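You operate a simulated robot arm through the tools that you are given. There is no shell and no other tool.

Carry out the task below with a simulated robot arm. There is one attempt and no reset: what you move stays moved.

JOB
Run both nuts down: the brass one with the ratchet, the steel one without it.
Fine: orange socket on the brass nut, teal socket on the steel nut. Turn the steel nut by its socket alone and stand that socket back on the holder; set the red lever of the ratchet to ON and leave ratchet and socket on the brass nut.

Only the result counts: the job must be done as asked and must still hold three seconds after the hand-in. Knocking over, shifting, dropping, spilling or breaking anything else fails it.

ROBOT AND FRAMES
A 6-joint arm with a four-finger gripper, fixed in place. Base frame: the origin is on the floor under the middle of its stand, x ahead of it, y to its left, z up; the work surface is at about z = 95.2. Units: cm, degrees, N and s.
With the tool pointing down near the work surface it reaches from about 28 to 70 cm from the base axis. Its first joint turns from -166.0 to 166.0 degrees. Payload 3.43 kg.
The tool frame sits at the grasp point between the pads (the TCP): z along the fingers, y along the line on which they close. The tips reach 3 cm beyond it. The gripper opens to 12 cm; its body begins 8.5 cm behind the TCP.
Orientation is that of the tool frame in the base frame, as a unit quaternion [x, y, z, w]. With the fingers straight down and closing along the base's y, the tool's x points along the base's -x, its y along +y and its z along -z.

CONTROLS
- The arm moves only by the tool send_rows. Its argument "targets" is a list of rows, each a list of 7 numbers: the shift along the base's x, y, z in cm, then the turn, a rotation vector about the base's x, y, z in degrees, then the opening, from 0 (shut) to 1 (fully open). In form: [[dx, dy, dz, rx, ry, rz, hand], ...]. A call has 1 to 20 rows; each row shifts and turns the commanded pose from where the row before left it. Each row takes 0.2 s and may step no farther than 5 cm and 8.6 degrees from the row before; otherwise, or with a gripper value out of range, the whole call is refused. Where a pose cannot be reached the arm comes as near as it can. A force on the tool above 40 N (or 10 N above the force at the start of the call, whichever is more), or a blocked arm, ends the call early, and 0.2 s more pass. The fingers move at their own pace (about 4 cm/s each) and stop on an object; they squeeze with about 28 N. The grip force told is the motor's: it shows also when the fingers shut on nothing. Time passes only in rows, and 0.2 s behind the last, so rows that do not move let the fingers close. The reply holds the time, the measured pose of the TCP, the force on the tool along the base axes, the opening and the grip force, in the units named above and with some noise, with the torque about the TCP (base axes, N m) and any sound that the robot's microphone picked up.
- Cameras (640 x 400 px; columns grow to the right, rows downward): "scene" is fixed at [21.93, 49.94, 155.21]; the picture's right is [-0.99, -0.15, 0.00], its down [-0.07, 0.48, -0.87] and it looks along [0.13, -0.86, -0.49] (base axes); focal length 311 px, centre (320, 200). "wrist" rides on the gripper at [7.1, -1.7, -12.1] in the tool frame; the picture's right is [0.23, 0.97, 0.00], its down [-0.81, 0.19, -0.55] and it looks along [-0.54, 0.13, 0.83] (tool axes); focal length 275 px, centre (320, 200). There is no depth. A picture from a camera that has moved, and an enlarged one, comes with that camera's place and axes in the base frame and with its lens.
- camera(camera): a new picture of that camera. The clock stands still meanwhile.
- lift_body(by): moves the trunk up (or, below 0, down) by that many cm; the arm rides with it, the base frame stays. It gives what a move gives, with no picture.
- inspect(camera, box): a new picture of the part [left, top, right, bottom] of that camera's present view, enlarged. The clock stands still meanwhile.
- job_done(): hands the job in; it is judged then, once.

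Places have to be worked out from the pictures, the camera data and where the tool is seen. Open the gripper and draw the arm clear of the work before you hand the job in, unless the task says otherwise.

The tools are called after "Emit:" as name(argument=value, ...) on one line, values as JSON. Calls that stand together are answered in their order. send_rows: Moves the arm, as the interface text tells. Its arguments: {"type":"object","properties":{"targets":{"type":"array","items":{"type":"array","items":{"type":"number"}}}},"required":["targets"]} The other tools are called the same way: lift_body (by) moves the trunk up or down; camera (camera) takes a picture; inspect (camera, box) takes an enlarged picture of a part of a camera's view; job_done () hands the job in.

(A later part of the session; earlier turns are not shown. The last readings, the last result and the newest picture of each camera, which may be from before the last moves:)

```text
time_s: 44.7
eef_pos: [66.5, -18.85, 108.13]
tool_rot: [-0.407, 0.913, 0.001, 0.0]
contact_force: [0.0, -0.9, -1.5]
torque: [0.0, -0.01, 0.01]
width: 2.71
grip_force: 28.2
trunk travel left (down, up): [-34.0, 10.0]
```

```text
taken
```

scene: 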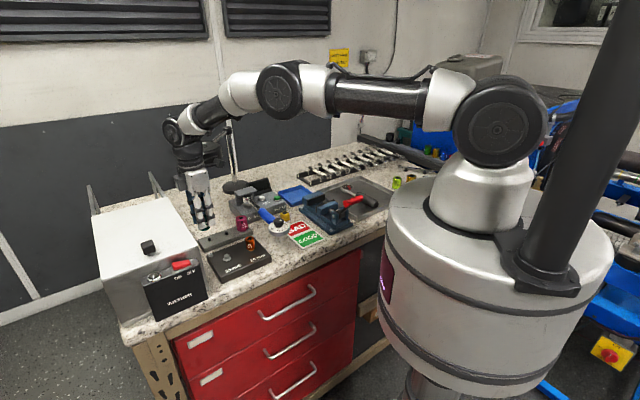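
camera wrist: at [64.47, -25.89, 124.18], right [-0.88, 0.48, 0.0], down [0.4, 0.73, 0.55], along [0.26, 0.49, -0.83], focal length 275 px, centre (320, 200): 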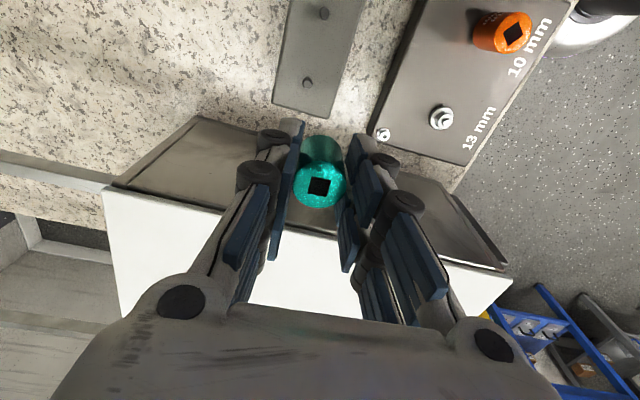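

Elbow-up is restored. Now inward to the steel nut at viewing height.

Emit:
send_rows(targets=[[-2.8, 1.85, 1.2, 0, 0, 0, 0.1], [-2.8, 1.85, 1.2, 0, 0, 0, 0.1], [-2.8, 1.85, 1.2, 0, 0, 0, 0.1], [0, 0, 0, 0, 0, 0, 0.1], [0, 0, 0, 0, 0, 0, 0.1]])

Emit:
inspect(camera="wrist", box=[300, 90, 340, 130])

Emit:
camera(camera="wrist")

```text
time_s: 45.9
eef_pos: [58.21, -13.42, 111.88]
tool_rot: [-0.407, 0.913, 0.001, 0.0]
contact_force: [0.0, 0.4, -1.2]
torque: [0.03, -0.01, -0.02]
width: 2.68
grip_force: 27.8
trunk travel left (down, up): [-34.0, 10.0]
```

```text
10.00 times, centred on (320, 110) of wrist
camera zoom: at [54.72, -19.9, 123.93], right [-0.88, 0.48, 0.0], down [0.4, 0.73, 0.55], along [0.26, 0.49, -0.83], focal length 2753 px, centre (320, 1100)
```

zoom: 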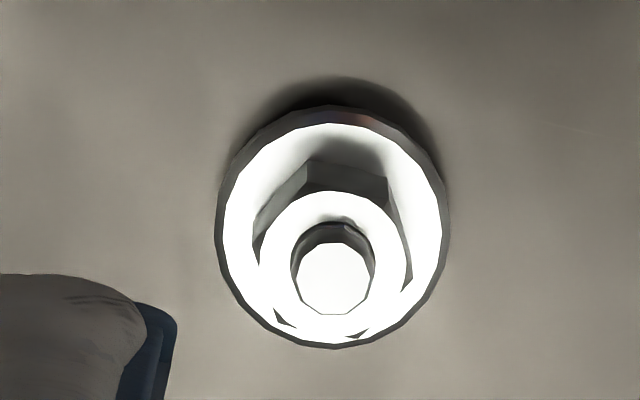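

```text
taken
camera wrist: at [54.72, -19.9, 123.93], right [-0.88, 0.48, 0.0], down [0.4, 0.73, 0.55], along [0.26, 0.49, -0.83], focal length 275 px, centre (320, 200)
```

wrist: 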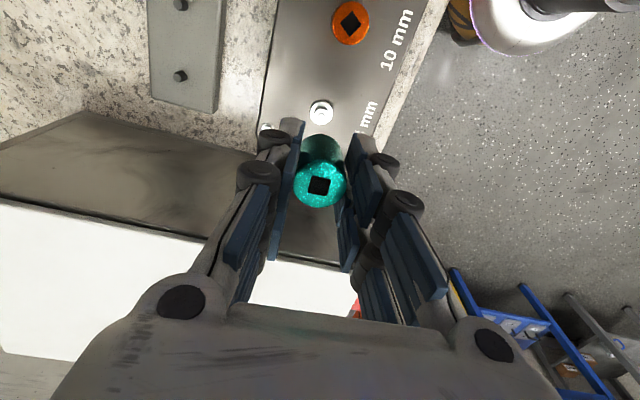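

Nut axis ≈ (58.05, -13.4). I correct by 0.17 cm and descend to just above the stud.

Emit:
send_rows(targets=[[-0.17, 0.05, -2.5, 0, 0, 0, 0.1], [0, 0, -2.5, 0, 0, 0, 0.1], [0, 0, -2.0, 0, 0, 0, 0.1], [0, 0, -0.3, 0, 0, 0, 0.1], [0, 0, 0, 0, 0, 0, 0.1]])

Emit:
inspect(camera="scene", box=[222, 232, 254, 256])

Emit:
inspect(camera="wrist", box=[280, 110, 360, 220])

```text
time_s: 47.1
eef_pos: [58.07, -13.25, 104.55]
tool_rot: [-0.407, 0.914, 0.001, -0.001]
contact_force: [0.8, 0.8, -1.3]
torque: [0.02, 0.01, -0.02]
width: 2.7
grip_force: 28.5
trunk travel left (down, up): [-34.0, 10.0]
```

```text
16.00 times, centred on (238, 244) of scene
camera zoom: at [21.93, 49.94, 155.21], right [-0.99, -0.15, 0.0], down [-0.07, 0.48, -0.87], along [0.13, -0.86, -0.49], focal length 4974 px, centre (1632, -504)
```

zoom: 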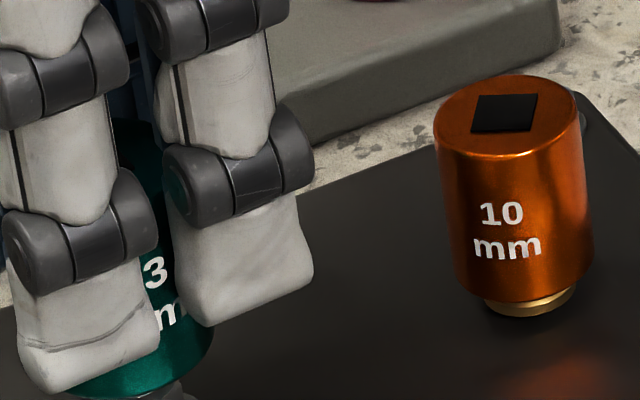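

```text
3.64 times, centred on (320, 165) of wrist
camera zoom: at [54.57, -19.82, 116.58], right [-0.88, 0.48, 0.0], down [0.4, 0.73, 0.55], along [0.26, 0.49, -0.83], focal length 1001 px, centre (320, 327)
```

zoom: 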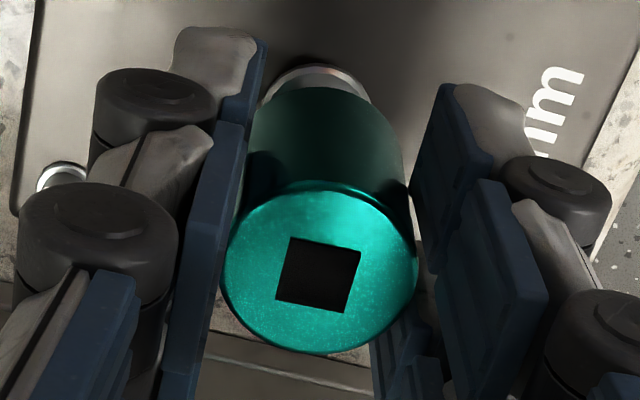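

I lower further toward contact.

Emit:
send_rows(targets=[[0, 0, -0.4, 0, 0, 0, 0.1], [0, 0, -0.3, 0, 0, 0, 0.1], [0, 0, -0.2, 0, 0, 0, 0.1], [0, 0, 0, 0, 0, 0, 0.1]])

Emit:
inspect(camera="scene", box=[222, 236, 254, 260])

```text
time_s: 48.1
eef_pos: [57.97, -13.3, 103.5]
tool_rot: [-0.407, 0.914, -0.001, -0.001]
contact_force: [-0.2, -0.4, -1.0]
torque: [0.01, -0.02, 0.03]
width: 2.67
grip_force: 27.8
trunk travel left (down, up): [-34.0, 10.0]
```

```text
16.00 times, centred on (238, 248) of scene
camera zoom: at [21.93, 49.94, 155.21], right [-0.99, -0.15, 0.0], down [-0.07, 0.48, -0.87], along [0.13, -0.86, -0.49], focal length 4974 px, centre (1632, -568)
```

zoom: 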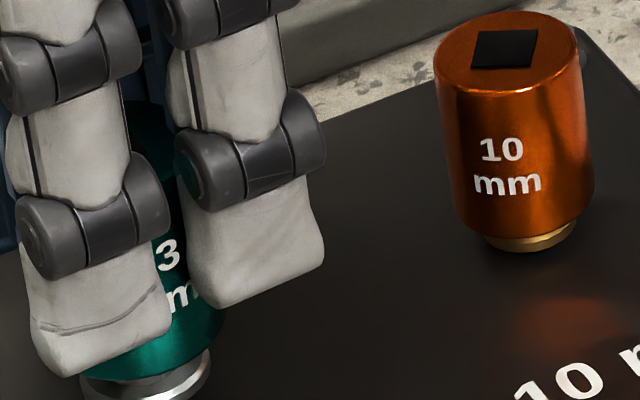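

Still free; continue in small steps.

Emit:
send_rows(targets=[[0, 0, -0.15, 0, 0, 0, 0.1], [0, 0, -0.15, 0, 0, 0, 0.1], [0, 0, 0, 0, 0, 0, 0.1]])

Emit:
inspect(camera="scene", box=[222, 238, 254, 262])

```text
time_s: 48.9
eef_pos: [58.05, -13.27, 103.16]
tool_rot: [-0.407, 0.914, 0.001, -0.001]
contact_force: [-0.1, 0.2, -0.9]
torque: [0.01, -0.04, -0.04]
width: 2.66
grip_force: 28.2
trunk travel left (down, up): [-34.0, 10.0]
```

```text
16.00 times, centred on (238, 250) of scene
camera zoom: at [21.93, 49.94, 155.21], right [-0.99, -0.15, 0.0], down [-0.07, 0.48, -0.87], along [0.13, -0.86, -0.49], focal length 4974 px, centre (1632, -600)
```

zoom: 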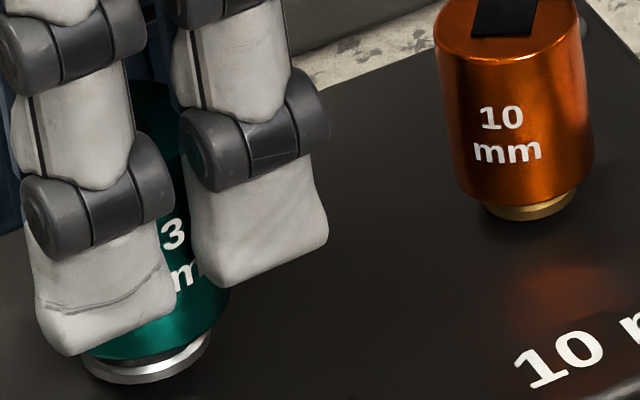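

Continue lowering gently until the contact force appears.

Emit:
send_rows(targets=[[0, 0, -0.12, 0, 0, 0, 0.1], [0, 0, -0.12, 0, 0, 0, 0.1], [0, 0, 0, 0, 0, 0, 0.1]])

Emit:
inspect(camera="scene", box=[222, 238, 254, 262])

```text
time_s: 49.7
eef_pos: [58.05, -13.21, 103.06]
tool_rot: [-0.407, 0.914, 0.0, -0.001]
contact_force: [-0.9, -0.6, -1.6]
torque: [-0.02, 0.0, -0.02]
width: 2.67
grip_force: 27.9
trunk travel left (down, up): [-34.0, 10.0]
```

```text
16.00 times, centred on (238, 250) of scene
camera zoom: at [21.93, 49.94, 155.21], right [-0.99, -0.15, 0.0], down [-0.07, 0.48, -0.87], along [0.13, -0.86, -0.49], focal length 4974 px, centre (1632, -600)
```

zoom: 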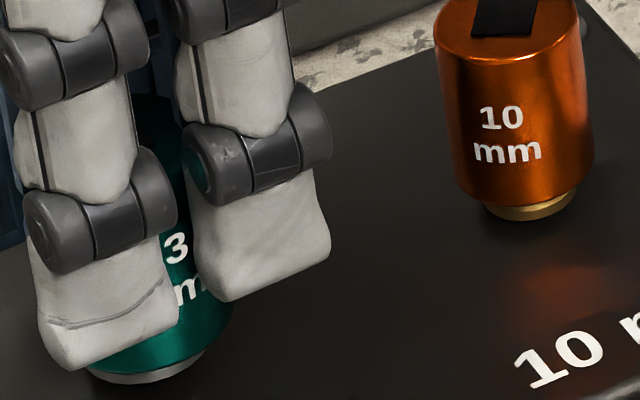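

The flange is nearly covered, still no force; a bit more.

Emit:
send_rows(targets=[[0, 0, -0.1, 0, 0, 0, 0.1], [0, 0, -0.1, 0, 0, 0, 0.1], [0, 0, 0, 0, 0, 0, 0.1]])

Emit:
inspect(camera="scene", box=[222, 238, 254, 262])

```text
time_s: 50.5
eef_pos: [57.95, -13.25, 102.98]
tool_rot: [-0.406, 0.914, 0.0, -0.001]
contact_force: [-2.3, 1.3, 7.1]
torque: [0.07, 0.13, -0.03]
width: 2.68
grip_force: 27.6
trunk travel left (down, up): [-34.0, 10.0]
```

```text
16.00 times, centred on (238, 250) of scene
camera zoom: at [21.93, 49.94, 155.21], right [-0.99, -0.15, 0.0], down [-0.07, 0.48, -0.87], along [0.13, -0.86, -0.49], focal length 4974 px, centre (1632, -600)
```

zoom: 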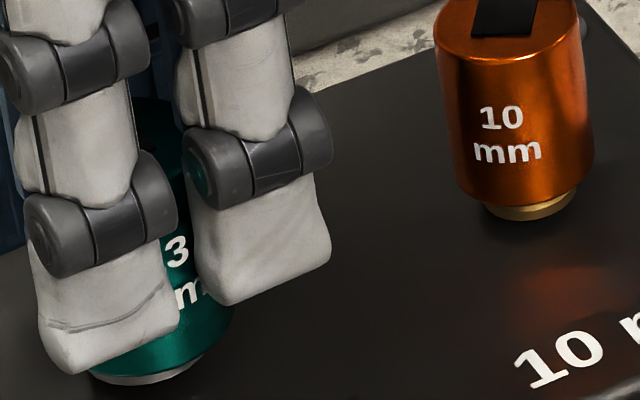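

Seated with about 7 N. Now I turn clockwise (from above) in steps and watch forces and torque.

Emit:
send_rows(targets=[[0, 0, 0, 0, 0, -8, 0.1], [0, 0, 0, 0, 0, -8, 0.1], [0, 0, 0, 0, 0, -8, 0.1], [0, 0, 0, 0, 0, -8, 0.1], [0, 0, 0, 0, 0, -8, 0.1], [0, 0, 0, 0, 0, -8, 0.1]])

Emit:
inspect(camera="scene", box=[222, 238, 254, 262])

```text
time_s: 51.9
eef_pos: [58.12, -13.12, 102.78]
tool_rot: [0.001, 1.0, 0.0, 0.0]
contact_force: [6.0, 16.0, 9.0]
torque: [0.56, -0.08, 0.03]
width: 2.67
grip_force: 27.6
trunk travel left (down, up): [-34.0, 10.0]
```

```text
16.00 times, centred on (238, 250) of scene
camera zoom: at [21.93, 49.94, 155.21], right [-0.99, -0.15, 0.0], down [-0.07, 0.48, -0.87], along [0.13, -0.86, -0.49], focal length 4974 px, centre (1632, -600)
```

zoom: 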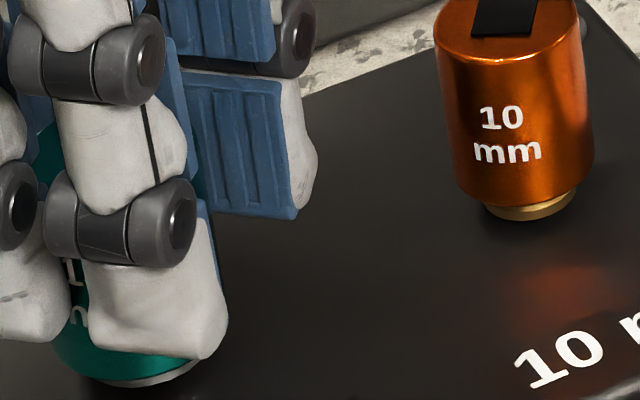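

The lateral force (6, 16 N) says the nut axis lies toward +y of my rotation axis. I shift to relieve it.

Emit:
send_rows(targets=[[0.04, 0.1, 0, 0, 0, 0, 0.1], [0, 0, 0, 0, 0, 0, 0.1]])

```text
time_s: 52.5
eef_pos: [58.15, -13.01, 102.89]
tool_rot: [0.0, 1.0, 0.0, 0.0]
contact_force: [4.8, 12.3, 8.5]
torque: [0.32, -0.19, 0.02]
width: 2.67
grip_force: 27.8
trunk travel left (down, up): [-34.0, 10.0]
```

Force dropped a bit. I look at how the socket sits in the hand now.

Emit:
inspect(camera="wrist", box=[270, 110, 370, 230])

Emit:
inspect(camera="scene", box=[215, 225, 255, 262])

```text
3.33 times, centred on (320, 170) of wrist
camera zoom: at [50.88, -14.87, 114.95], right [-0.23, 0.97, 0.0], down [0.81, 0.19, 0.55], along [0.54, 0.13, -0.83], focal length 918 px, centre (320, 300)
```

zoom: 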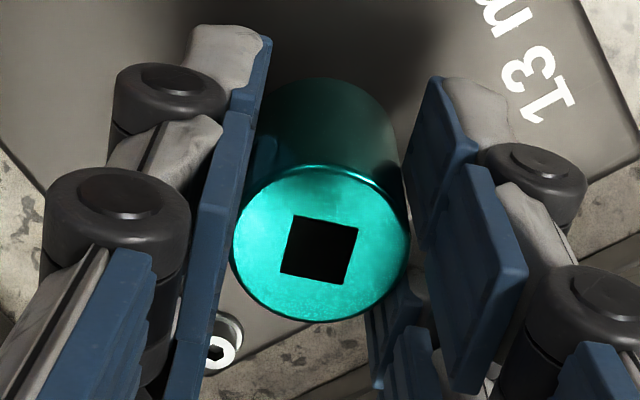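

```text
10.81 times, centred on (235, 244) of scene
camera zoom: at [21.93, 49.94, 155.21], right [-0.99, -0.15, 0.0], down [-0.07, 0.48, -0.87], along [0.13, -0.86, -0.49], focal length 3361 px, centre (1239, -270)
```

zoom: 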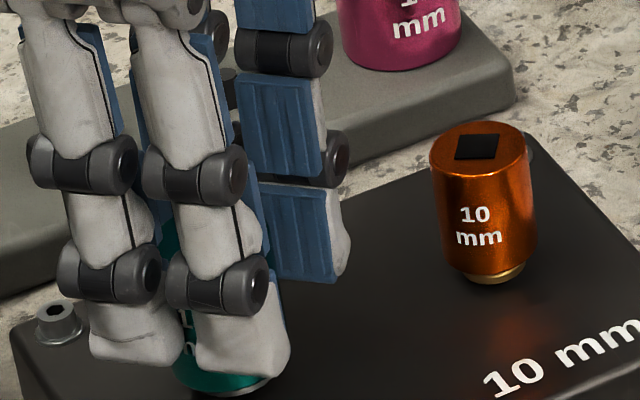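

The socket is centred in the hand; the arm is simply offset from the nut's axis by about (0.1, 0.3). I follow the force to zero it.

Emit:
send_rows(targets=[[0.06, 0.15, 0, 0, 0, 0, 0.1], [0.04, 0.1, 0, 0, 0, 0, 0.1], [0, 0, 0, 0, 0, 0, 0.1]])

```text
time_s: 53.3
eef_pos: [58.16, -12.96, 102.96]
tool_rot: [0.0, 1.0, 0.001, 0.0]
contact_force: [-0.8, -5.4, 4.8]
torque: [-0.33, 0.0, -0.03]
width: 2.65
grip_force: 28.1
trunk travel left (down, up): [-34.0, 10.0]
```

Nearly balanced (a small overshoot); I take back 0.07 cm and continue turning clockwise 80°.

Emit:
send_rows(targets=[[0, -0.07, 0, 0, 0, -8, 0.1], [0, 0, 0, 0, 0, -8, 0.1], [0, 0, 0, 0, 0, -8, 0.1], [0, 0, 0, 0, 0, -8, 0.1], [0, 0, 0, 0, 0, -8, 0.1]])

```text
time_s: 54.5
eef_pos: [58.21, -13.03, 102.87]
tool_rot: [0.343, 0.939, 0.001, 0.0]
contact_force: [3.3, -5.2, 1.4]
torque: [-0.17, -0.11, 0.01]
width: 2.64
grip_force: 27.8
trunk travel left (down, up): [-34.0, 10.0]
```

Vertical force fell as the nut descended, so it is turning. I continue, following it down slightly.

Emit:
send_rows(targets=[[0.05, -0.06, -0.02, 0, 0, -8, 0.1], [0, 0, -0.02, 0, 0, -8, 0.1], [0, 0, 0, 0, 0, -8, 0.1], [0, 0, -0.02, 0, 0, -8, 0.1], [0, 0, 0, 0, 0, -8, 0.1], [0, 0, 0, 0, 0, -8, 0.1]])

```text
time_s: 55.9
eef_pos: [58.41, -13.07, 102.74]
tool_rot: [0.695, 0.719, 0.001, 0.001]
contact_force: [7.4, -4.5, 6.9]
torque: [-0.13, -0.15, 0.05]
width: 2.66
grip_force: 27.8
trunk travel left (down, up): [-34.0, 10.0]
```

Now at -88°. I continue with a small lateral correction.

Emit:
send_rows(targets=[[0.1, -0.06, 0, 0, 0, -8, 0.1], [0, 0, -0.02, 0, 0, -8, 0.1], [0, 0, 0, 0, 0, -8, 0.1], [0, 0, 0, 0, 0, -8, 0.1], [0, 0, 0, 0, 0, -8, 0.1], [0, 0, 0, 0, 0, 0, 0.1]])

Emit:
camera(camera="scene")

Emit:
camera(camera="wrist")

```text
time_s: 57.3
eef_pos: [58.42, -13.2, 102.69]
tool_rot: [0.899, 0.438, 0.001, 0.001]
contact_force: [8.3, -8.6, 13.1]
torque: [-0.38, -0.17, 0.02]
width: 2.66
grip_force: 27.5
trunk travel left (down, up): [-34.0, 10.0]
```

```text
taken
```

scene: 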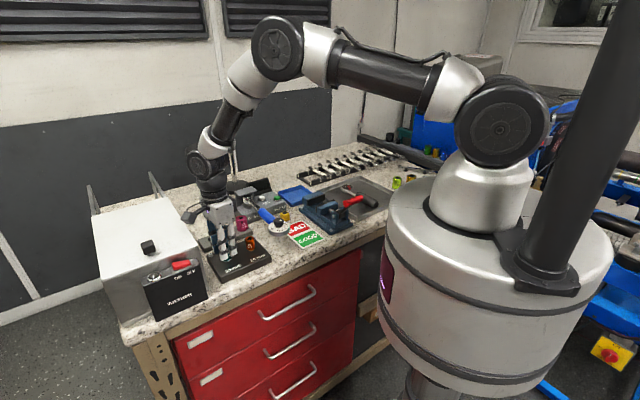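

```text
taken
camera wrist: at [61.37, -6.67, 114.83], right [0.91, -0.42, 0.0], down [-0.35, -0.76, 0.55], along [-0.23, -0.5, -0.83], focal length 275 px, centre (320, 200)
```

wrist: 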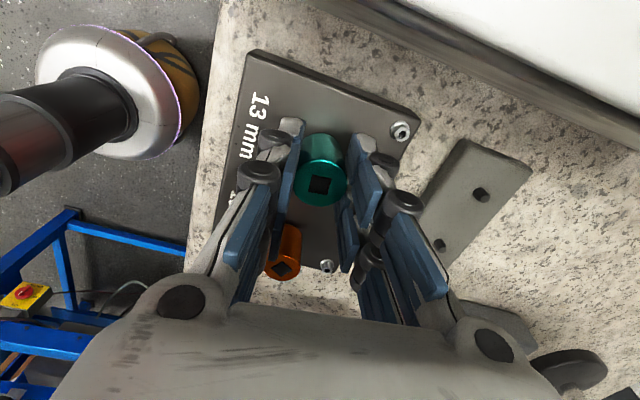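

Yaw is now -128° with 176° turned so far. I check the flange gap on the plate.

Emit:
inspect(camera="scene", box=[218, 240, 250, 264])

Emit:
inspect(camera="wrist", box=[270, 110, 370, 230])

```text
16.00 times, centred on (234, 252) of scene
camera zoom: at [21.93, 49.94, 155.21], right [-0.99, -0.15, 0.0], down [-0.07, 0.48, -0.87], along [0.13, -0.86, -0.49], focal length 4974 px, centre (1696, -632)
```

zoom: 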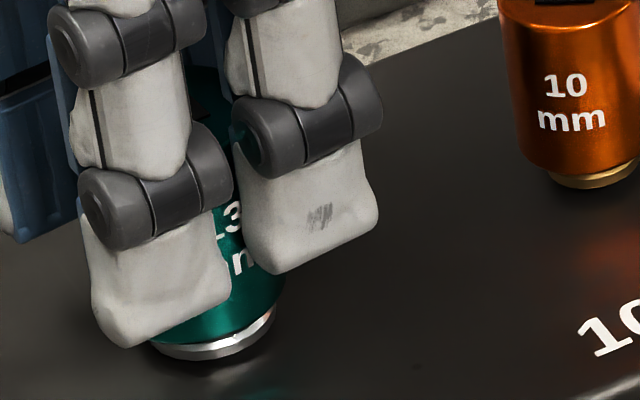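

```text
3.33 times, centred on (320, 170) of wrist
camera zoom: at [61.37, -6.67, 114.83], right [0.91, -0.42, 0.0], down [-0.35, -0.76, 0.55], along [-0.23, -0.5, -0.83], focal length 918 px, centre (320, 300)
```

zoom: 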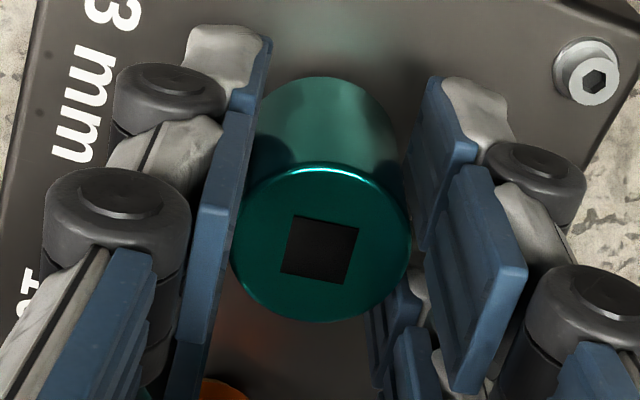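

Wrist still has room. I ease the downward press and keep turning clockwise.

Emit:
send_rows(targets=[[0.1, -0.1, 0.15, 0, 0, -8, 0.1], [0.05, -0.05, 0, 0, 0, -8, 0.1], [0, 0, 0, 0, 0, -8, 0.1], [0, 0, 0, 0, 0, -8, 0.1], [0, 0, 0, 0, 0, -8, 0.1], [0, 0, 0, 0, 0, -8, 0.1]])

```text
time_s: 58.7
eef_pos: [58.23, -13.47, 102.79]
tool_rot: [0.999, 0.034, -0.002, 0.0]
contact_force: [-3.1, -13.8, -6.1]
torque: [-0.38, -0.22, 0.02]
width: 2.65
grip_force: 27.7
trunk travel left (down, up): [-34.0, 10.0]
```

At -176°. The residual side force shows the socket is gripped slightly off-axis, so I relax the side load, then release to regrip centred.

Emit:
send_rows(targets=[[-0.05, -0.2, -0.08, 0, 0, 0, 0.1], [0, -0.1, 0, 0, 0, 0, 0.1], [0, 0, 0, 0, 0, 0, 0.1]])

```text
time_s: 59.5
eef_pos: [58.4, -13.41, 102.77]
tool_rot: [0.999, 0.035, 0.0, 0.0]
contact_force: [-1.5, 6.5, -1.3]
torque: [0.3, 0.08, 0.0]
width: 2.64
grip_force: 27.7
trunk travel left (down, up): [-34.0, 10.0]
```

Emit:
send_rows(targets=[[0.02, 0.12, 0, 0, 0, 0, 0.1], [0, 0, 0, 0, 0, 0, 0.3], [0, 0, 0, 0, 0, 0, 0.42], [0, 0, 0, 0, 0, 0, 0.42]])

Emit:
inspect(camera="wrist", box=[270, 110, 370, 230])

Emit:
inspect(camera="scene", box=[218, 228, 258, 262])

```text
time_s: 60.5
eef_pos: [58.38, -13.35, 102.74]
tool_rot: [0.999, 0.035, 0.001, 0.001]
contact_force: [-0.6, -0.2, -0.1]
torque: [-0.01, 0.02, -0.02]
width: 5.03
grip_force: 0.0
trunk travel left (down, up): [-34.0, 10.0]
```

```text
3.33 times, centred on (320, 170) of wrist
camera zoom: at [65.37, -11.26, 114.96], right [0.3, -0.95, 0.0], down [-0.8, -0.25, 0.55], along [-0.53, -0.17, -0.83], focal length 918 px, centre (320, 300)
```

zoom: 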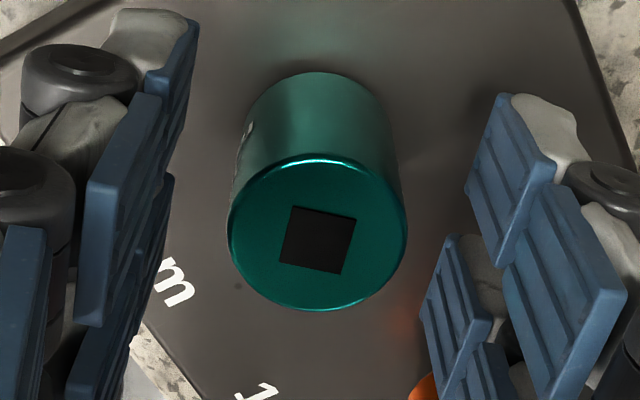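

```text
11.76 times, centred on (238, 245) of scene
camera zoom: at [21.93, 49.94, 155.21], right [-0.99, -0.15, 0.0], down [-0.07, 0.48, -0.87], along [0.13, -0.86, -0.49], focal length 3657 px, centre (1285, -329)
```

zoom: 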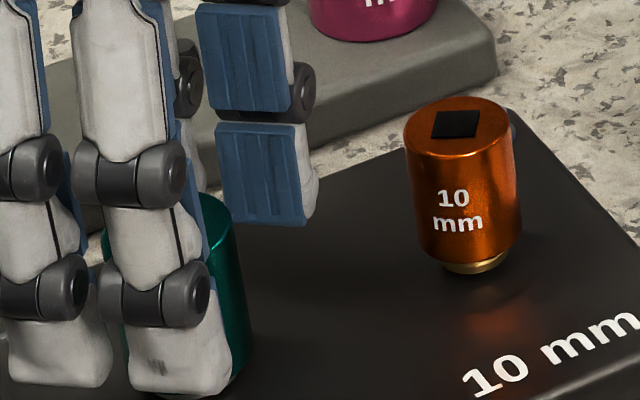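

I rise and look at the teal socket on the nut from above and from the scene camera.

Emit:
send_rows(targets=[[0, 0, 2, 0, 0, 0, 0.42], [0, 0, 4, 0, 0, 0, 0.42], [0, 0, 4, 0, 0, 0, 0.42], [0, 0, 0, 0, 0, 0, 0.42]])

Emit:
inspect(camera="scene", box=[216, 226, 256, 258])

Emit:
inspect(camera="wrist", box=[290, 70, 350, 150])

Emit:
camera(camera="wrist")

```text
time_s: 61.5
eef_pos: [58.38, -13.5, 112.87]
tool_rot: [0.999, 0.035, 0.0, 0.001]
contact_force: [0.7, -0.5, 0.3]
torque: [-0.01, 0.01, 0.01]
width: 5.05
grip_force: 0.0
trunk travel left (down, up): [-34.0, 10.0]
```

```text
12.50 times, centred on (236, 242) of scene
camera zoom: at [21.93, 49.94, 155.21], right [-0.99, -0.15, 0.0], down [-0.07, 0.48, -0.87], along [0.13, -0.86, -0.49], focal length 3886 px, centre (1370, -325)
```

zoom: 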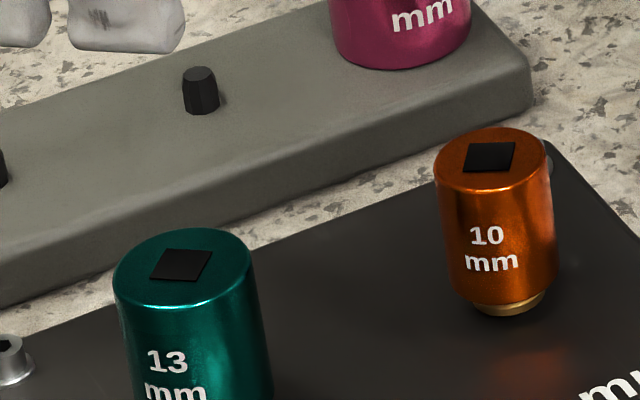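

```text
5.00 times, centred on (320, 110) of wrist
camera zoom: at [65.37, -11.39, 125.01], right [0.3, -0.95, 0.0], down [-0.8, -0.25, 0.55], along [-0.53, -0.17, -0.83], focal length 1376 px, centre (320, 650)
```

zoom: 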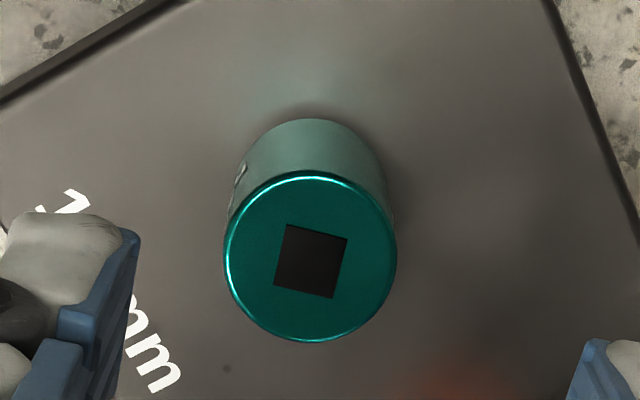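

```text
taken
camera wrist: at [65.37, -11.39, 125.01], right [0.3, -0.95, 0.0], down [-0.8, -0.25, 0.55], along [-0.53, -0.17, -0.83], focal length 275 px, centre (320, 200)
```

wrist: 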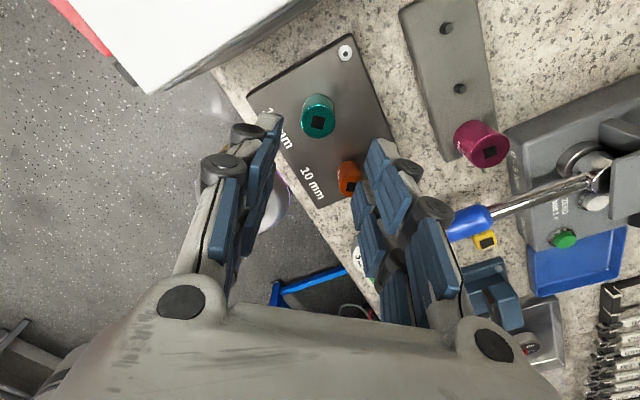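

Emit:
inspect(camera="scene", box=[216, 236, 256, 266])

Emit:
inspect(camera="scene", box=[224, 250, 244, 265])

```text
13.33 times, centred on (236, 251) of scene
camera zoom: at [21.93, 49.94, 155.21], right [-0.99, -0.15, 0.0], down [-0.07, 0.48, -0.87], along [0.13, -0.86, -0.49], focal length 4145 px, centre (1440, -480)
```

zoom: 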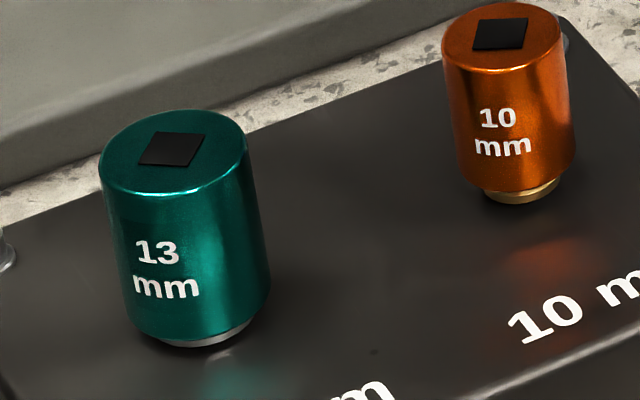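

```text
16.00 times, centred on (234, 258) of scene
camera zoom: at [21.93, 49.94, 155.21], right [-0.99, -0.15, 0.0], down [-0.07, 0.48, -0.87], along [0.13, -0.86, -0.49], focal length 4974 px, centre (1696, -720)
```

zoom: 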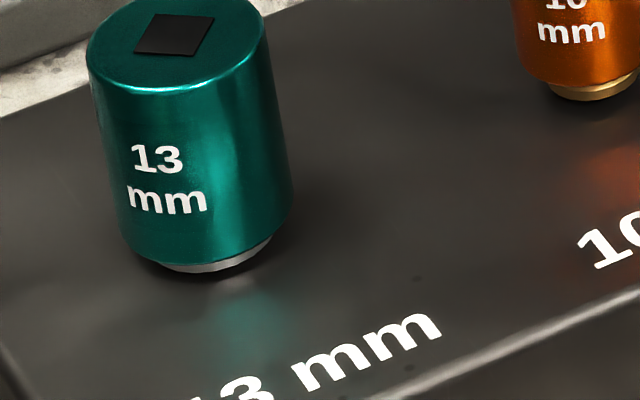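

The teal socket turned with the gripper and stands on the nut; from the force data the nut axis is ≈ (58.26, -13.2). I rotate the open gripper back counter-clockwise, high above it, to gain a long clockwise stroke.

Emit:
send_rows(targets=[[-0.14, 0.28, 0, 0, 0, 8.5, 0.42], [0, 0, 0, 0, 0, 8.5, 0.42], [0, 0, 0, 0, 0, 8.5, 0.42], [0, 0, 0, 0, 0, 8.5, 0.42], [0, 0, 0, 0, 0, 8.5, 0.42], [0, 0, 0, 0, 0, 8.5, 0.42], [0, 0, 0, 0, 0, 8.5, 0.42], [0, 0, 0, 0, 0, 8.5, 0.42], [0, 0, 0, 0, 0, 8.5, 0.42], [0, 0, 0, 0, 0, 8.5, 0.42], [0, 0, 0, 0, 0, 8.5, 0.42], [0, 0, 0, 0, 0, 8.5, 0.42], [0, 0, 0, 0, 0, 8.5, 0.42], [0, 0, 0, 0, 0, 8.5, 0.42], [0, 0, 0, 0, 0, 8.5, 0.42], [0, 0, 0, 0, 0, 8.5, 0.42], [0, 0, 0, 0, 0, 8.5, 0.42], [0, 0, 0, 0, 0, 8.5, 0.42], [0, 0, 0, 0, 0, 8.5, 0.42], [0, 0, 0, 0, 0, 8.5, 0.42]])

Emit:
send_rows(targets=[[0, 0, 0, 0, 0, 8.5, 0.42], [0, 0, 0, 0, 0, 8.5, 0.42], [0, 0, 0, 0, 0, 8.5, 0.42], [0, 0, 0, 0, 0, 8.5, 0.42], [0, 0, 0, 0, 0, 8.5, 0.42], [0, 0, 0, 0, 0, 8.5, 0.42], [0, 0, 0, 0, 0, 8.5, 0.42], [0, 0, 0, 0, 0, 8.5, 0.42], [0, 0, 0, 0, 0, 8.5, 0.42], [0, 0, 0, 0, 0, 8.5, 0.42], [0, 0, 0, 0, 0, 8.5, 0.42], [0, 0, 0, 0, 0, 8.5, 0.42], [0, 0, 0, 0, 0, 8.5, 0.42]])

```text
time_s: 65.7
eef_pos: [58.28, -13.0, 112.97]
tool_rot: [0.051, 0.999, 0.0, -0.001]
contact_force: [-0.2, -0.3, 0.2]
torque: [-0.02, -0.03, -0.01]
width: 5.05
grip_force: 0.1
trunk travel left (down, up): [-34.0, 10.0]
```

```text
time_s: 68.5
eef_pos: [58.19, -13.08, 112.87]
tool_rot: [0.792, -0.611, 0.0, 0.002]
contact_force: [0.5, -0.4, 0.1]
torque: [0.0, -0.01, 0.0]
width: 5.05
grip_force: 0.1
trunk travel left (down, up): [-34.0, 10.0]
```

No limit reached yet at +105°. I go a bit further to +160°.

Emit:
send_rows(targets=[[0, -0.1, 0, 0, 0, 8, 0.42], [0, 0, 0, 0, 0, 8, 0.42], [0, 0, 0, 0, 0, 8, 0.42], [0, 0, 0, 0, 0, 8, 0.42], [0, 0, 0, 0, 0, 8, 0.42], [0, 0, 0, 0, 0, 8, 0.42], [0, 0, 0, 0, 0, 8, 0.42]])

Emit:
camera(camera="wrist")

Emit:
inspect(camera="wrist", box=[280, 70, 360, 150])

```text
time_s: 70.1
eef_pos: [58.3, -13.15, 112.83]
tool_rot: [0.985, -0.172, 0.0, 0.007]
contact_force: [0.4, 0.1, -0.4]
torque: [0.01, 0.02, 0.01]
width: 5.03
grip_force: 0.0
trunk travel left (down, up): [-34.0, 10.0]
```

```text
taken
camera wrist: at [65.55, -13.92, 124.89], right [-0.11, -0.99, 0.01], down [-0.83, 0.1, 0.55], along [-0.55, 0.05, -0.83], focal length 275 px, centre (320, 200)
```

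wrist: 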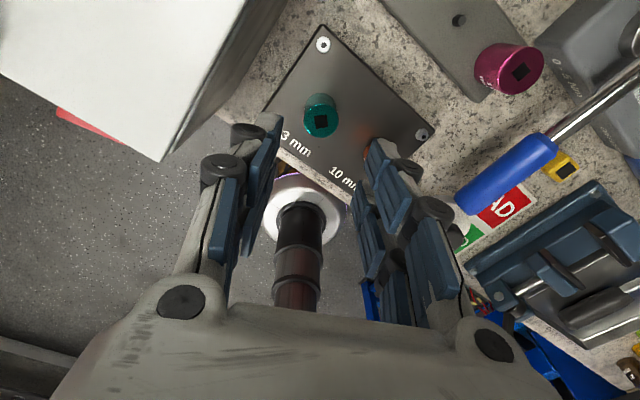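

```text
5.00 times, centred on (320, 110) of wrist
camera zoom: at [65.55, -13.92, 124.89], right [-0.11, -0.99, 0.01], down [-0.83, 0.1, 0.55], along [-0.55, 0.05, -0.83], focal length 1376 px, centre (320, 650)
```

zoom: 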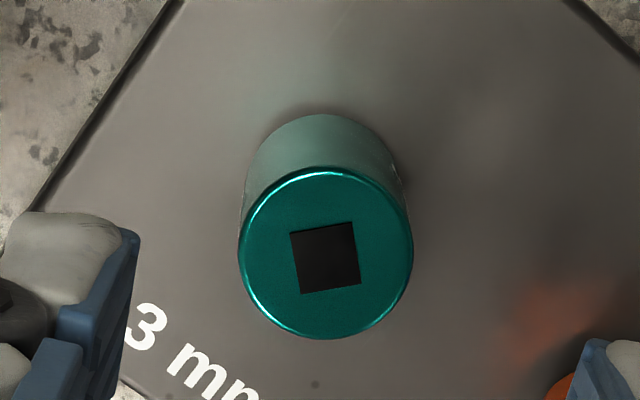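

At +160° the teal socket is right below. I descend around it and close.

Emit:
send_rows(targets=[[-0.02, -0.16, -3.5, 0, 0, 0, 0.45], [0, 0, -3.5, 0, 0, 0, 0.45], [0, 0, -2, 0, 0, 0, 0.45], [0, 0, -1.05, 0, 0, 0, 0.45], [0, 0, 0, 0, 0, 0, 0.45]])

Emit:
inspect(camera="wrist", box=[270, 110, 370, 230])

```text
time_s: 71.3
eef_pos: [58.38, -13.26, 102.91]
tool_rot: [0.985, -0.173, 0.0, 0.007]
contact_force: [0.2, 0.0, -1.0]
torque: [0.02, -0.03, -0.01]
width: 5.38
grip_force: 0.1
trunk travel left (down, up): [-34.0, 10.0]
```

```text
3.33 times, centred on (320, 170) of wrist
camera zoom: at [65.59, -14.1, 114.91], right [-0.11, -0.99, 0.01], down [-0.83, 0.1, 0.55], along [-0.55, 0.05, -0.83], focal length 918 px, centre (320, 300)
```

zoom: 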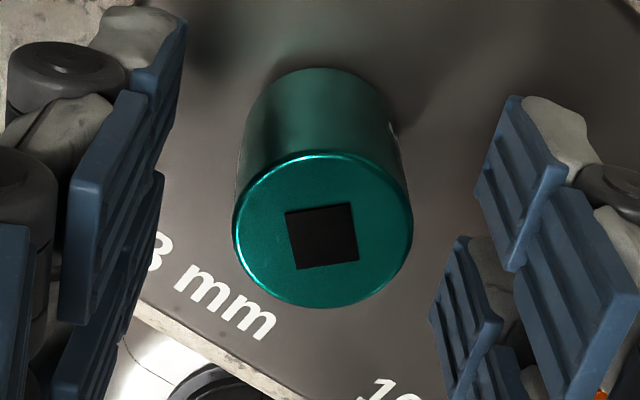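

I shift 0.1 cm along the tool x to centre and close on the socket.

Emit:
send_rows(targets=[[0.06, -0.04, 0, 0, 0, 0, 0.45], [0, 0, 0, 0, 0, 0, 0.1], [0, 0, 0, 0, 0, 0, 0.1], [0, 0, 0, 0, 0, 0, 0.1], [0, 0, 0, 0, 0, 0, 0.1], [0, 0, 0, 0, 0, 0, 0.1]])

Emit:
inspect(camera="wrist", box=[270, 110, 370, 230])

```text
time_s: 72.7
eef_pos: [58.32, -13.39, 102.75]
tool_rot: [0.985, -0.172, 0.001, 0.006]
contact_force: [0.1, 0.2, 0.5]
torque: [-0.02, 0.05, -0.01]
width: 2.75
grip_force: 27.9
trunk travel left (down, up): [-34.0, 10.0]
```

```text
3.33 times, centred on (320, 170) of wrist
camera zoom: at [65.61, -14.13, 114.88], right [-0.11, -0.99, 0.01], down [-0.83, 0.1, 0.55], along [-0.55, 0.05, -0.83], focal length 918 px, centre (320, 300)
```

zoom: 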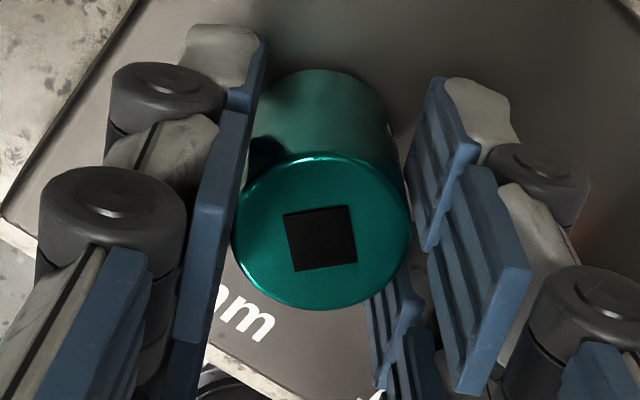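

Forces are near zero after closing. Now a long clockwise stroke, first half.

Emit:
send_rows(targets=[[0, 0, -0.05, 0, 0, -8.5, 0.1], [0, 0, 0, 0, 0, -8.5, 0.1], [0, 0, 0, 0, 0, -8.5, 0.1], [0, 0, -0.01, 0, 0, -8.5, 0.1], [0, 0, 0, 0, 0, -8.5, 0.1], [0, 0, 0, 0, 0, -8.5, 0.1], [0, 0, -0.01, 0, 0, -8.5, 0.1], [0, 0, 0, 0, 0, -8.5, 0.1], [0, 0, 0, 0, 0, -8.5, 0.1], [0, 0, -0.01, 0, 0, -8.5, 0.1]])

```text
time_s: 74.9
eef_pos: [58.14, -13.24, 102.76]
tool_rot: [-0.611, 0.792, 0.001, -0.001]
contact_force: [-12.0, -1.1, 2.3]
torque: [-0.29, 0.46, 0.08]
width: 2.75
grip_force: 28.0
trunk travel left (down, up): [-34.0, 10.0]
```

Side force -12 N in x; the data fit an in-hand offset of about (-0.11, -0.12) with axis (58.26, -13.2). I correct and let the wrist follow the matching small circle while turning.

Emit:
send_rows(targets=[[-0.24, 0.03, 0, 0, 0, 0, 0.1], [-0.003, 0.023, 0, 0, 0, -8.5, 0.1], [-0.003, 0.023, -0.01, 0, 0, -8.5, 0.1], [-0.003, 0.023, 0, 0, 0, -8.5, 0.1], [-0.003, 0.023, 0, 0, 0, -8.5, 0.1], [-0.003, 0.023, -0.01, 0, 0, -8.5, 0.1], [0.015, 0.019, 0, 0, 0, -8.5, 0.1], [0.015, 0.019, 0, 0, 0, -8.5, 0.1], [0.015, 0.019, -0.01, 0, 0, -8.5, 0.1], [0.015, 0.019, 0, 0, 0, -8.5, 0.1], [0.015, 0.019, 0, 0, 0, -8.5, 0.1]])

```text
time_s: 77.3
eef_pos: [58.05, -13.28, 102.65]
tool_rot: [0.083, 0.997, 0.001, 0.0]
contact_force: [-4.2, 1.9, 0.0]
torque: [0.03, 0.11, 0.09]
width: 2.69
grip_force: 28.3
trunk travel left (down, up): [-34.0, 10.0]
```

Side forces are small now. I continue the stroke to about -95°.

Emit:
send_rows(targets=[[-0.04, 0.025, -0.04, 0, 0, -8.5, 0.1], [0.023, 0.005, 0, 0, 0, -8.5, 0.1], [0.023, 0.005, -0.01, 0, 0, -8.5, 0.1], [0.023, 0.005, 0, 0, 0, -8.5, 0.1], [0.023, 0.005, -0.01, 0, 0, -8.5, 0.1], [0.02, -0.012, 0, 0, 0, -8.5, 0.1], [0.02, -0.012, 0, 0, 0, -8.5, 0.1], [0.02, -0.012, -0.01, 0, 0, -8.5, 0.1], [0.02, -0.012, 0, 0, 0, -8.5, 0.1], [0.02, -0.012, -0.01, 0, 0, -8.5, 0.1]])

Emit:
inspect(camera="scene", box=[216, 236, 256, 266])

```text
time_s: 79.5
eef_pos: [58.09, -13.17, 102.59]
tool_rot: [0.736, 0.677, 0.001, -0.001]
contact_force: [-15.0, -3.9, -0.9]
torque: [-0.08, 0.36, 0.24]
width: 2.71
grip_force: 28.1
trunk travel left (down, up): [-34.0, 10.0]
```

```text
13.33 times, centred on (236, 251) of scene
camera zoom: at [21.93, 49.94, 155.21], right [-0.99, -0.15, 0.0], down [-0.07, 0.48, -0.87], along [0.13, -0.86, -0.49], focal length 4145 px, centre (1440, -480)
```

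zoom: 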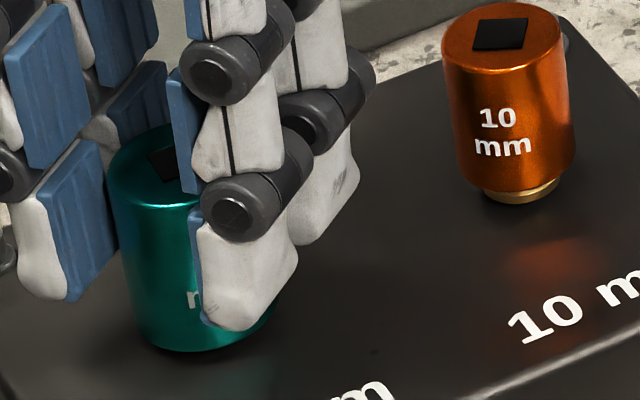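

Torque about z has risen to 0.24 N·m and the flange gap has vanished, so the steel nut is seating. I relieve the side load and turn a little more to see if it tightens.

Emit:
send_rows(targets=[[-0.2, -0.05, 0, 0, 0, 0, 0.1], [0, 0, -0.05, 0, 0, -6, 0.1], [0, 0, 0, 0, 0, -6, 0.1], [0, 0, 0, 0, 0, 0, 0.1]])

Emit:
inspect(camera="wrist", box=[270, 110, 370, 230])

```text
time_s: 80.5
eef_pos: [58.02, -13.22, 102.64]
tool_rot: [0.802, 0.598, 0.002, 0.0]
contact_force: [-8.3, 2.4, 0.5]
torque: [0.09, 0.15, 0.31]
width: 2.68
grip_force: 28.0
trunk travel left (down, up): [-34.0, 10.0]
```

```text
3.33 times, centred on (320, 170) of wrist
camera zoom: at [58.37, -5.99, 114.68], right [1.0, -0.06, 0.0], down [-0.05, -0.83, 0.55], along [-0.03, -0.55, -0.83], focal length 918 px, centre (320, 300)
```

zoom: 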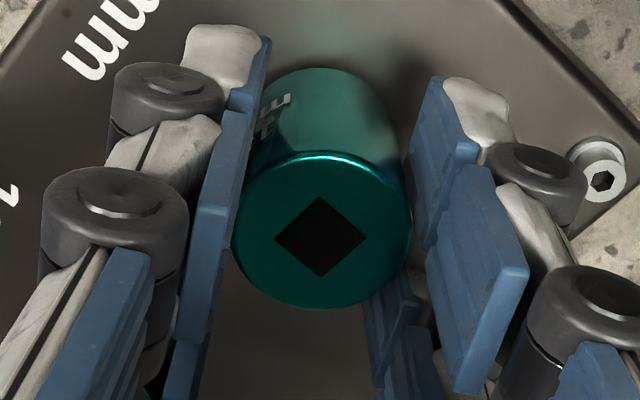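

The socket is now slipping in the pads (square rotated relative to the gripper) at ~0.3 N·m: the nut resists. One more clockwise push to make sure it's down, reducing the side load.

Emit:
send_rows(targets=[[-0.15, 0.04, 0, 0, 0, -7, 0.1], [0, 0, 0, 0, 0, -7, 0.1], [0, 0, 0, 0, 0, -7, 0.1], [0, 0, 0, 0, 0, -7, 0.1], [0, 0, 0, 0, 0, -7, 0.1]])

Emit:
inspect(camera="wrist", box=[270, 110, 370, 230])

Emit:
inspect(camera="scene", box=[224, 250, 244, 265])

```text
time_s: 81.7
eef_pos: [57.99, -13.19, 102.46]
tool_rot: [0.944, 0.329, 0.002, 0.001]
contact_force: [0.2, 3.7, 1.9]
torque: [0.11, -0.04, 0.23]
width: 2.69
grip_force: 28.1
trunk travel left (down, up): [-34.0, 10.0]
```

```text
3.33 times, centred on (320, 170) of wrist
camera zoom: at [62.48, -7.55, 114.61], right [0.78, -0.62, 0.0], down [-0.52, -0.65, 0.55], along [-0.34, -0.43, -0.83], focal length 918 px, centre (320, 300)
```

zoom: 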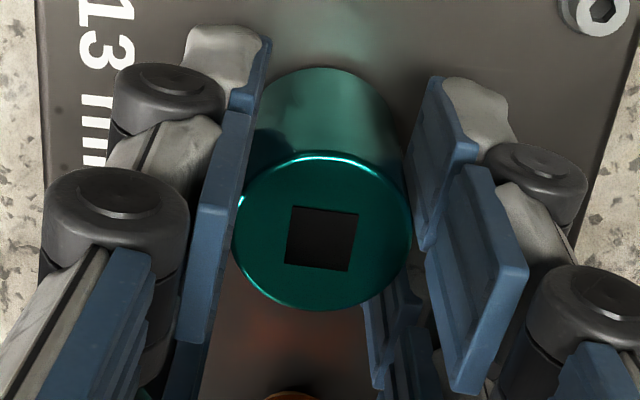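

```text
16.00 times, centred on (234, 258) of scene
camera zoom: at [21.93, 49.94, 155.21], right [-0.99, -0.15, 0.0], down [-0.07, 0.48, -0.87], along [0.13, -0.86, -0.49], focal length 4974 px, centre (1696, -720)
```

zoom: 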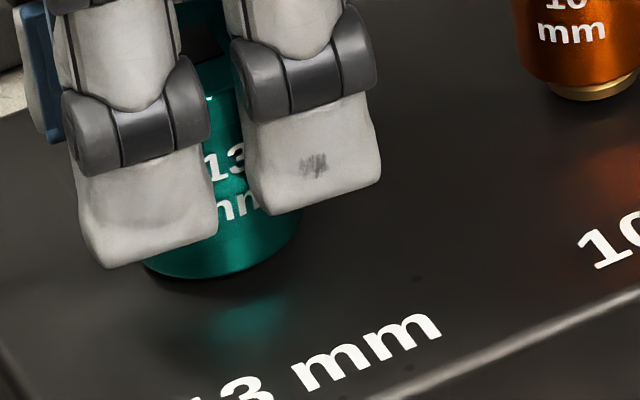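

The socket no longer turns with the gripper (slips at 0.2–0.3 N·m) and sits lower. I release and look at it from above.

Emit:
send_rows(targets=[[0, 0, 0, 0, 0, 0, 0.3], [0, 0, 0, 0, 0, 0, 0.45], [0, 0, 0, 0, 0, 0, 0.45], [0, 0, 3, 0, 0, 0, 0.45], [0, 0, 4, 0, 0, 0, 0.45], [0, 0, 3, 0, 0, 0, 0.45], [0, 0, 0, 0, 0, 0, 0.45]])

Emit:
inspect(camera="scene", box=[216, 236, 256, 266])

Emit:
inspect(camera="wrist", box=[280, 70, 360, 150])

```text
time_s: 83.3
eef_pos: [57.71, -13.36, 112.51]
tool_rot: [0.944, 0.33, 0.0, 0.001]
contact_force: [-0.1, -0.7, 0.1]
torque: [0.02, 0.01, 0.02]
width: 5.39
grip_force: 0.1
trunk travel left (down, up): [-34.0, 10.0]
```

```text
13.33 times, centred on (236, 251) of scene
camera zoom: at [21.93, 49.94, 155.21], right [-0.99, -0.15, 0.0], down [-0.07, 0.48, -0.87], along [0.13, -0.86, -0.49], focal length 4145 px, centre (1440, -480)
```

zoom: 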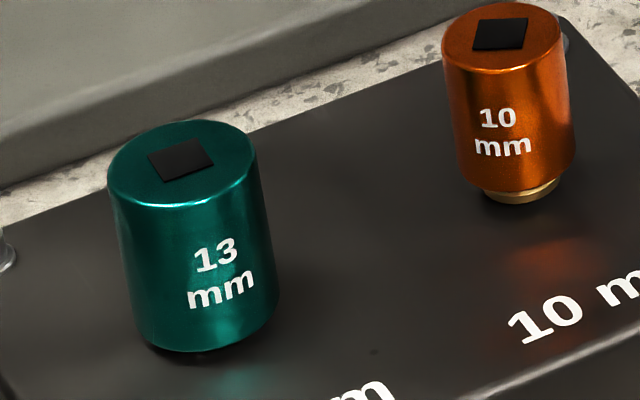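

```text
5.00 times, centred on (320, 110) of wrist
camera zoom: at [62.18, -7.64, 124.6], right [0.79, -0.62, 0.0], down [-0.52, -0.65, 0.55], along [-0.34, -0.44, -0.83], focal length 1376 px, centre (320, 650)
```

zoom: 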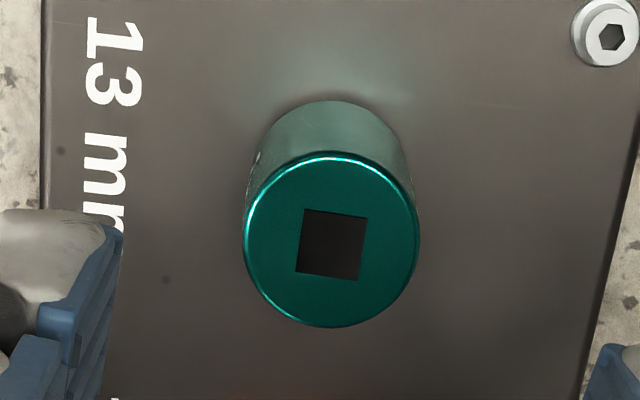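

The socket dropped about 0.24 cm and stands at (58.0, -13.2). I rotate back to the pick-up yaw (+48°) above it so I can lift it and inspect the nut.

Emit:
send_rows(targets=[[0.2, 0.1, 0, 0, 0, 8, 0.45], [0.17, 0.05, 0, 0, 0, 8, 0.45], [0, 0, 0, 0, 0, 8, 0.45], [0, 0, 0, 0, 0, 8, 0.45], [0, 0, 0, 0, 0, 8, 0.45], [0, 0, 0, 0, 0, 8, 0.45], [0, 0, 0, 0, 0, 8, 0.45], [0, 0, 0, 0, 0, 8, 0.45], [0, 0, 0, 0, 0, 8, 0.45], [0, 0, 0, 0, 0, 8, 0.45], [0, 0, 0, 0, 0, 8, 0.45], [0, 0, 0, 0, 0, 8, 0.45]])

Emit:
send_rows(targets=[[0, 0, 0, 0, 0, 8, 0.45], [0, 0, 0, 0, 0, 8, 0.45], [0, 0, 0, 0, 0, 8, 0.45], [0, 0, 0, 0, 0, 8, 0.45], [0, 0, 0, 0, 0, 8, 0.45], [0, 0, 0, 0, 0, 8, 0.45], [0, 0, 0, 0, 0, 8, 0.45], [0, 0, 0, 0, 0, 8, 0.45], [0, 0, 0, 0, 0, 8, 0.45], [0, 0, 0, 0, 0, 8, 0.45], [0, 0, 0, 0, 0, 8, 0.45], [0, 0, 0, 0, 0, 7, 0.45]])

Emit:
inspect(camera="wrist", box=[280, 70, 360, 150])

```text
time_s: 85.9
eef_pos: [58.36, -13.07, 112.5]
tool_rot: [0.385, 0.923, 0.002, 0.0]
contact_force: [0.5, -1.6, 0.4]
torque: [-0.02, 0.01, 0.0]
width: 5.39
grip_force: 0.2
trunk travel left (down, up): [-34.0, 10.0]
```

```text
time_s: 88.5
eef_pos: [58.3, -13.16, 112.44]
tool_rot: [-0.419, 0.908, 0.0, -0.001]
contact_force: [0.1, 0.7, -0.5]
torque: [0.02, -0.04, -0.01]
width: 5.39
grip_force: 0.1
trunk travel left (down, up): [-34.0, 10.0]
```

```text
5.00 times, centred on (320, 110) of wrist
camera zoom: at [54.92, -19.72, 124.6], right [-0.89, 0.46, 0.0], down [0.38, 0.74, 0.55], along [0.25, 0.49, -0.83], focal length 1376 px, centre (320, 650)
```

zoom: 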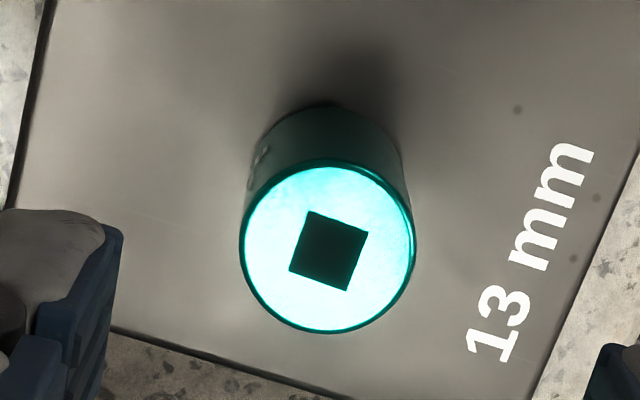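

Teal centre by vision ≈ (58.0, -13.3). I shift, descend around it and grip.

Emit:
send_rows(targets=[[-0.23, -0.1, -3.5, 0, 0, 0, 0.45], [0, 0, -3.5, 0, 0, 0, 0.45], [0, 0, -2, 0, 0, 0, 0.45], [0, 0, -0.95, 0, 0, 0, 0.45], [0, 0, 0, 0, 0, 0, 0.45]])

Emit:
inspect(camera="wrist", box=[270, 110, 370, 230])

```text
time_s: 89.7
eef_pos: [58.06, -13.2, 102.54]
tool_rot: [-0.418, 0.908, 0.002, -0.001]
contact_force: [-0.6, -0.2, 0.8]
torque: [-0.01, -0.03, 0.0]
width: 5.41
grip_force: 0.1
trunk travel left (down, up): [-34.0, 10.0]
```

```text
3.33 times, centred on (320, 170) of wrist
camera zoom: at [54.74, -19.9, 114.62], right [-0.89, 0.46, 0.0], down [0.38, 0.74, 0.55], along [0.25, 0.49, -0.83], focal length 918 px, centre (320, 300)
```

zoom: 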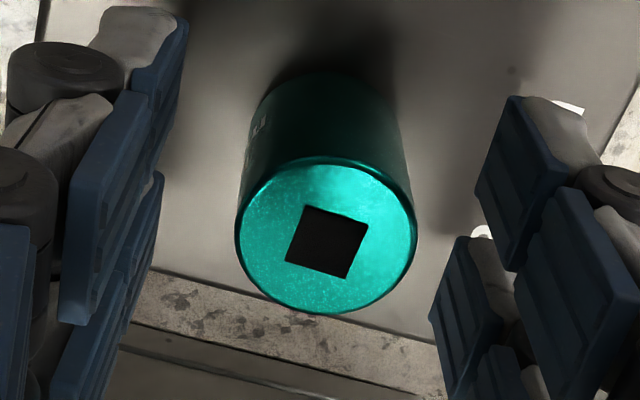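

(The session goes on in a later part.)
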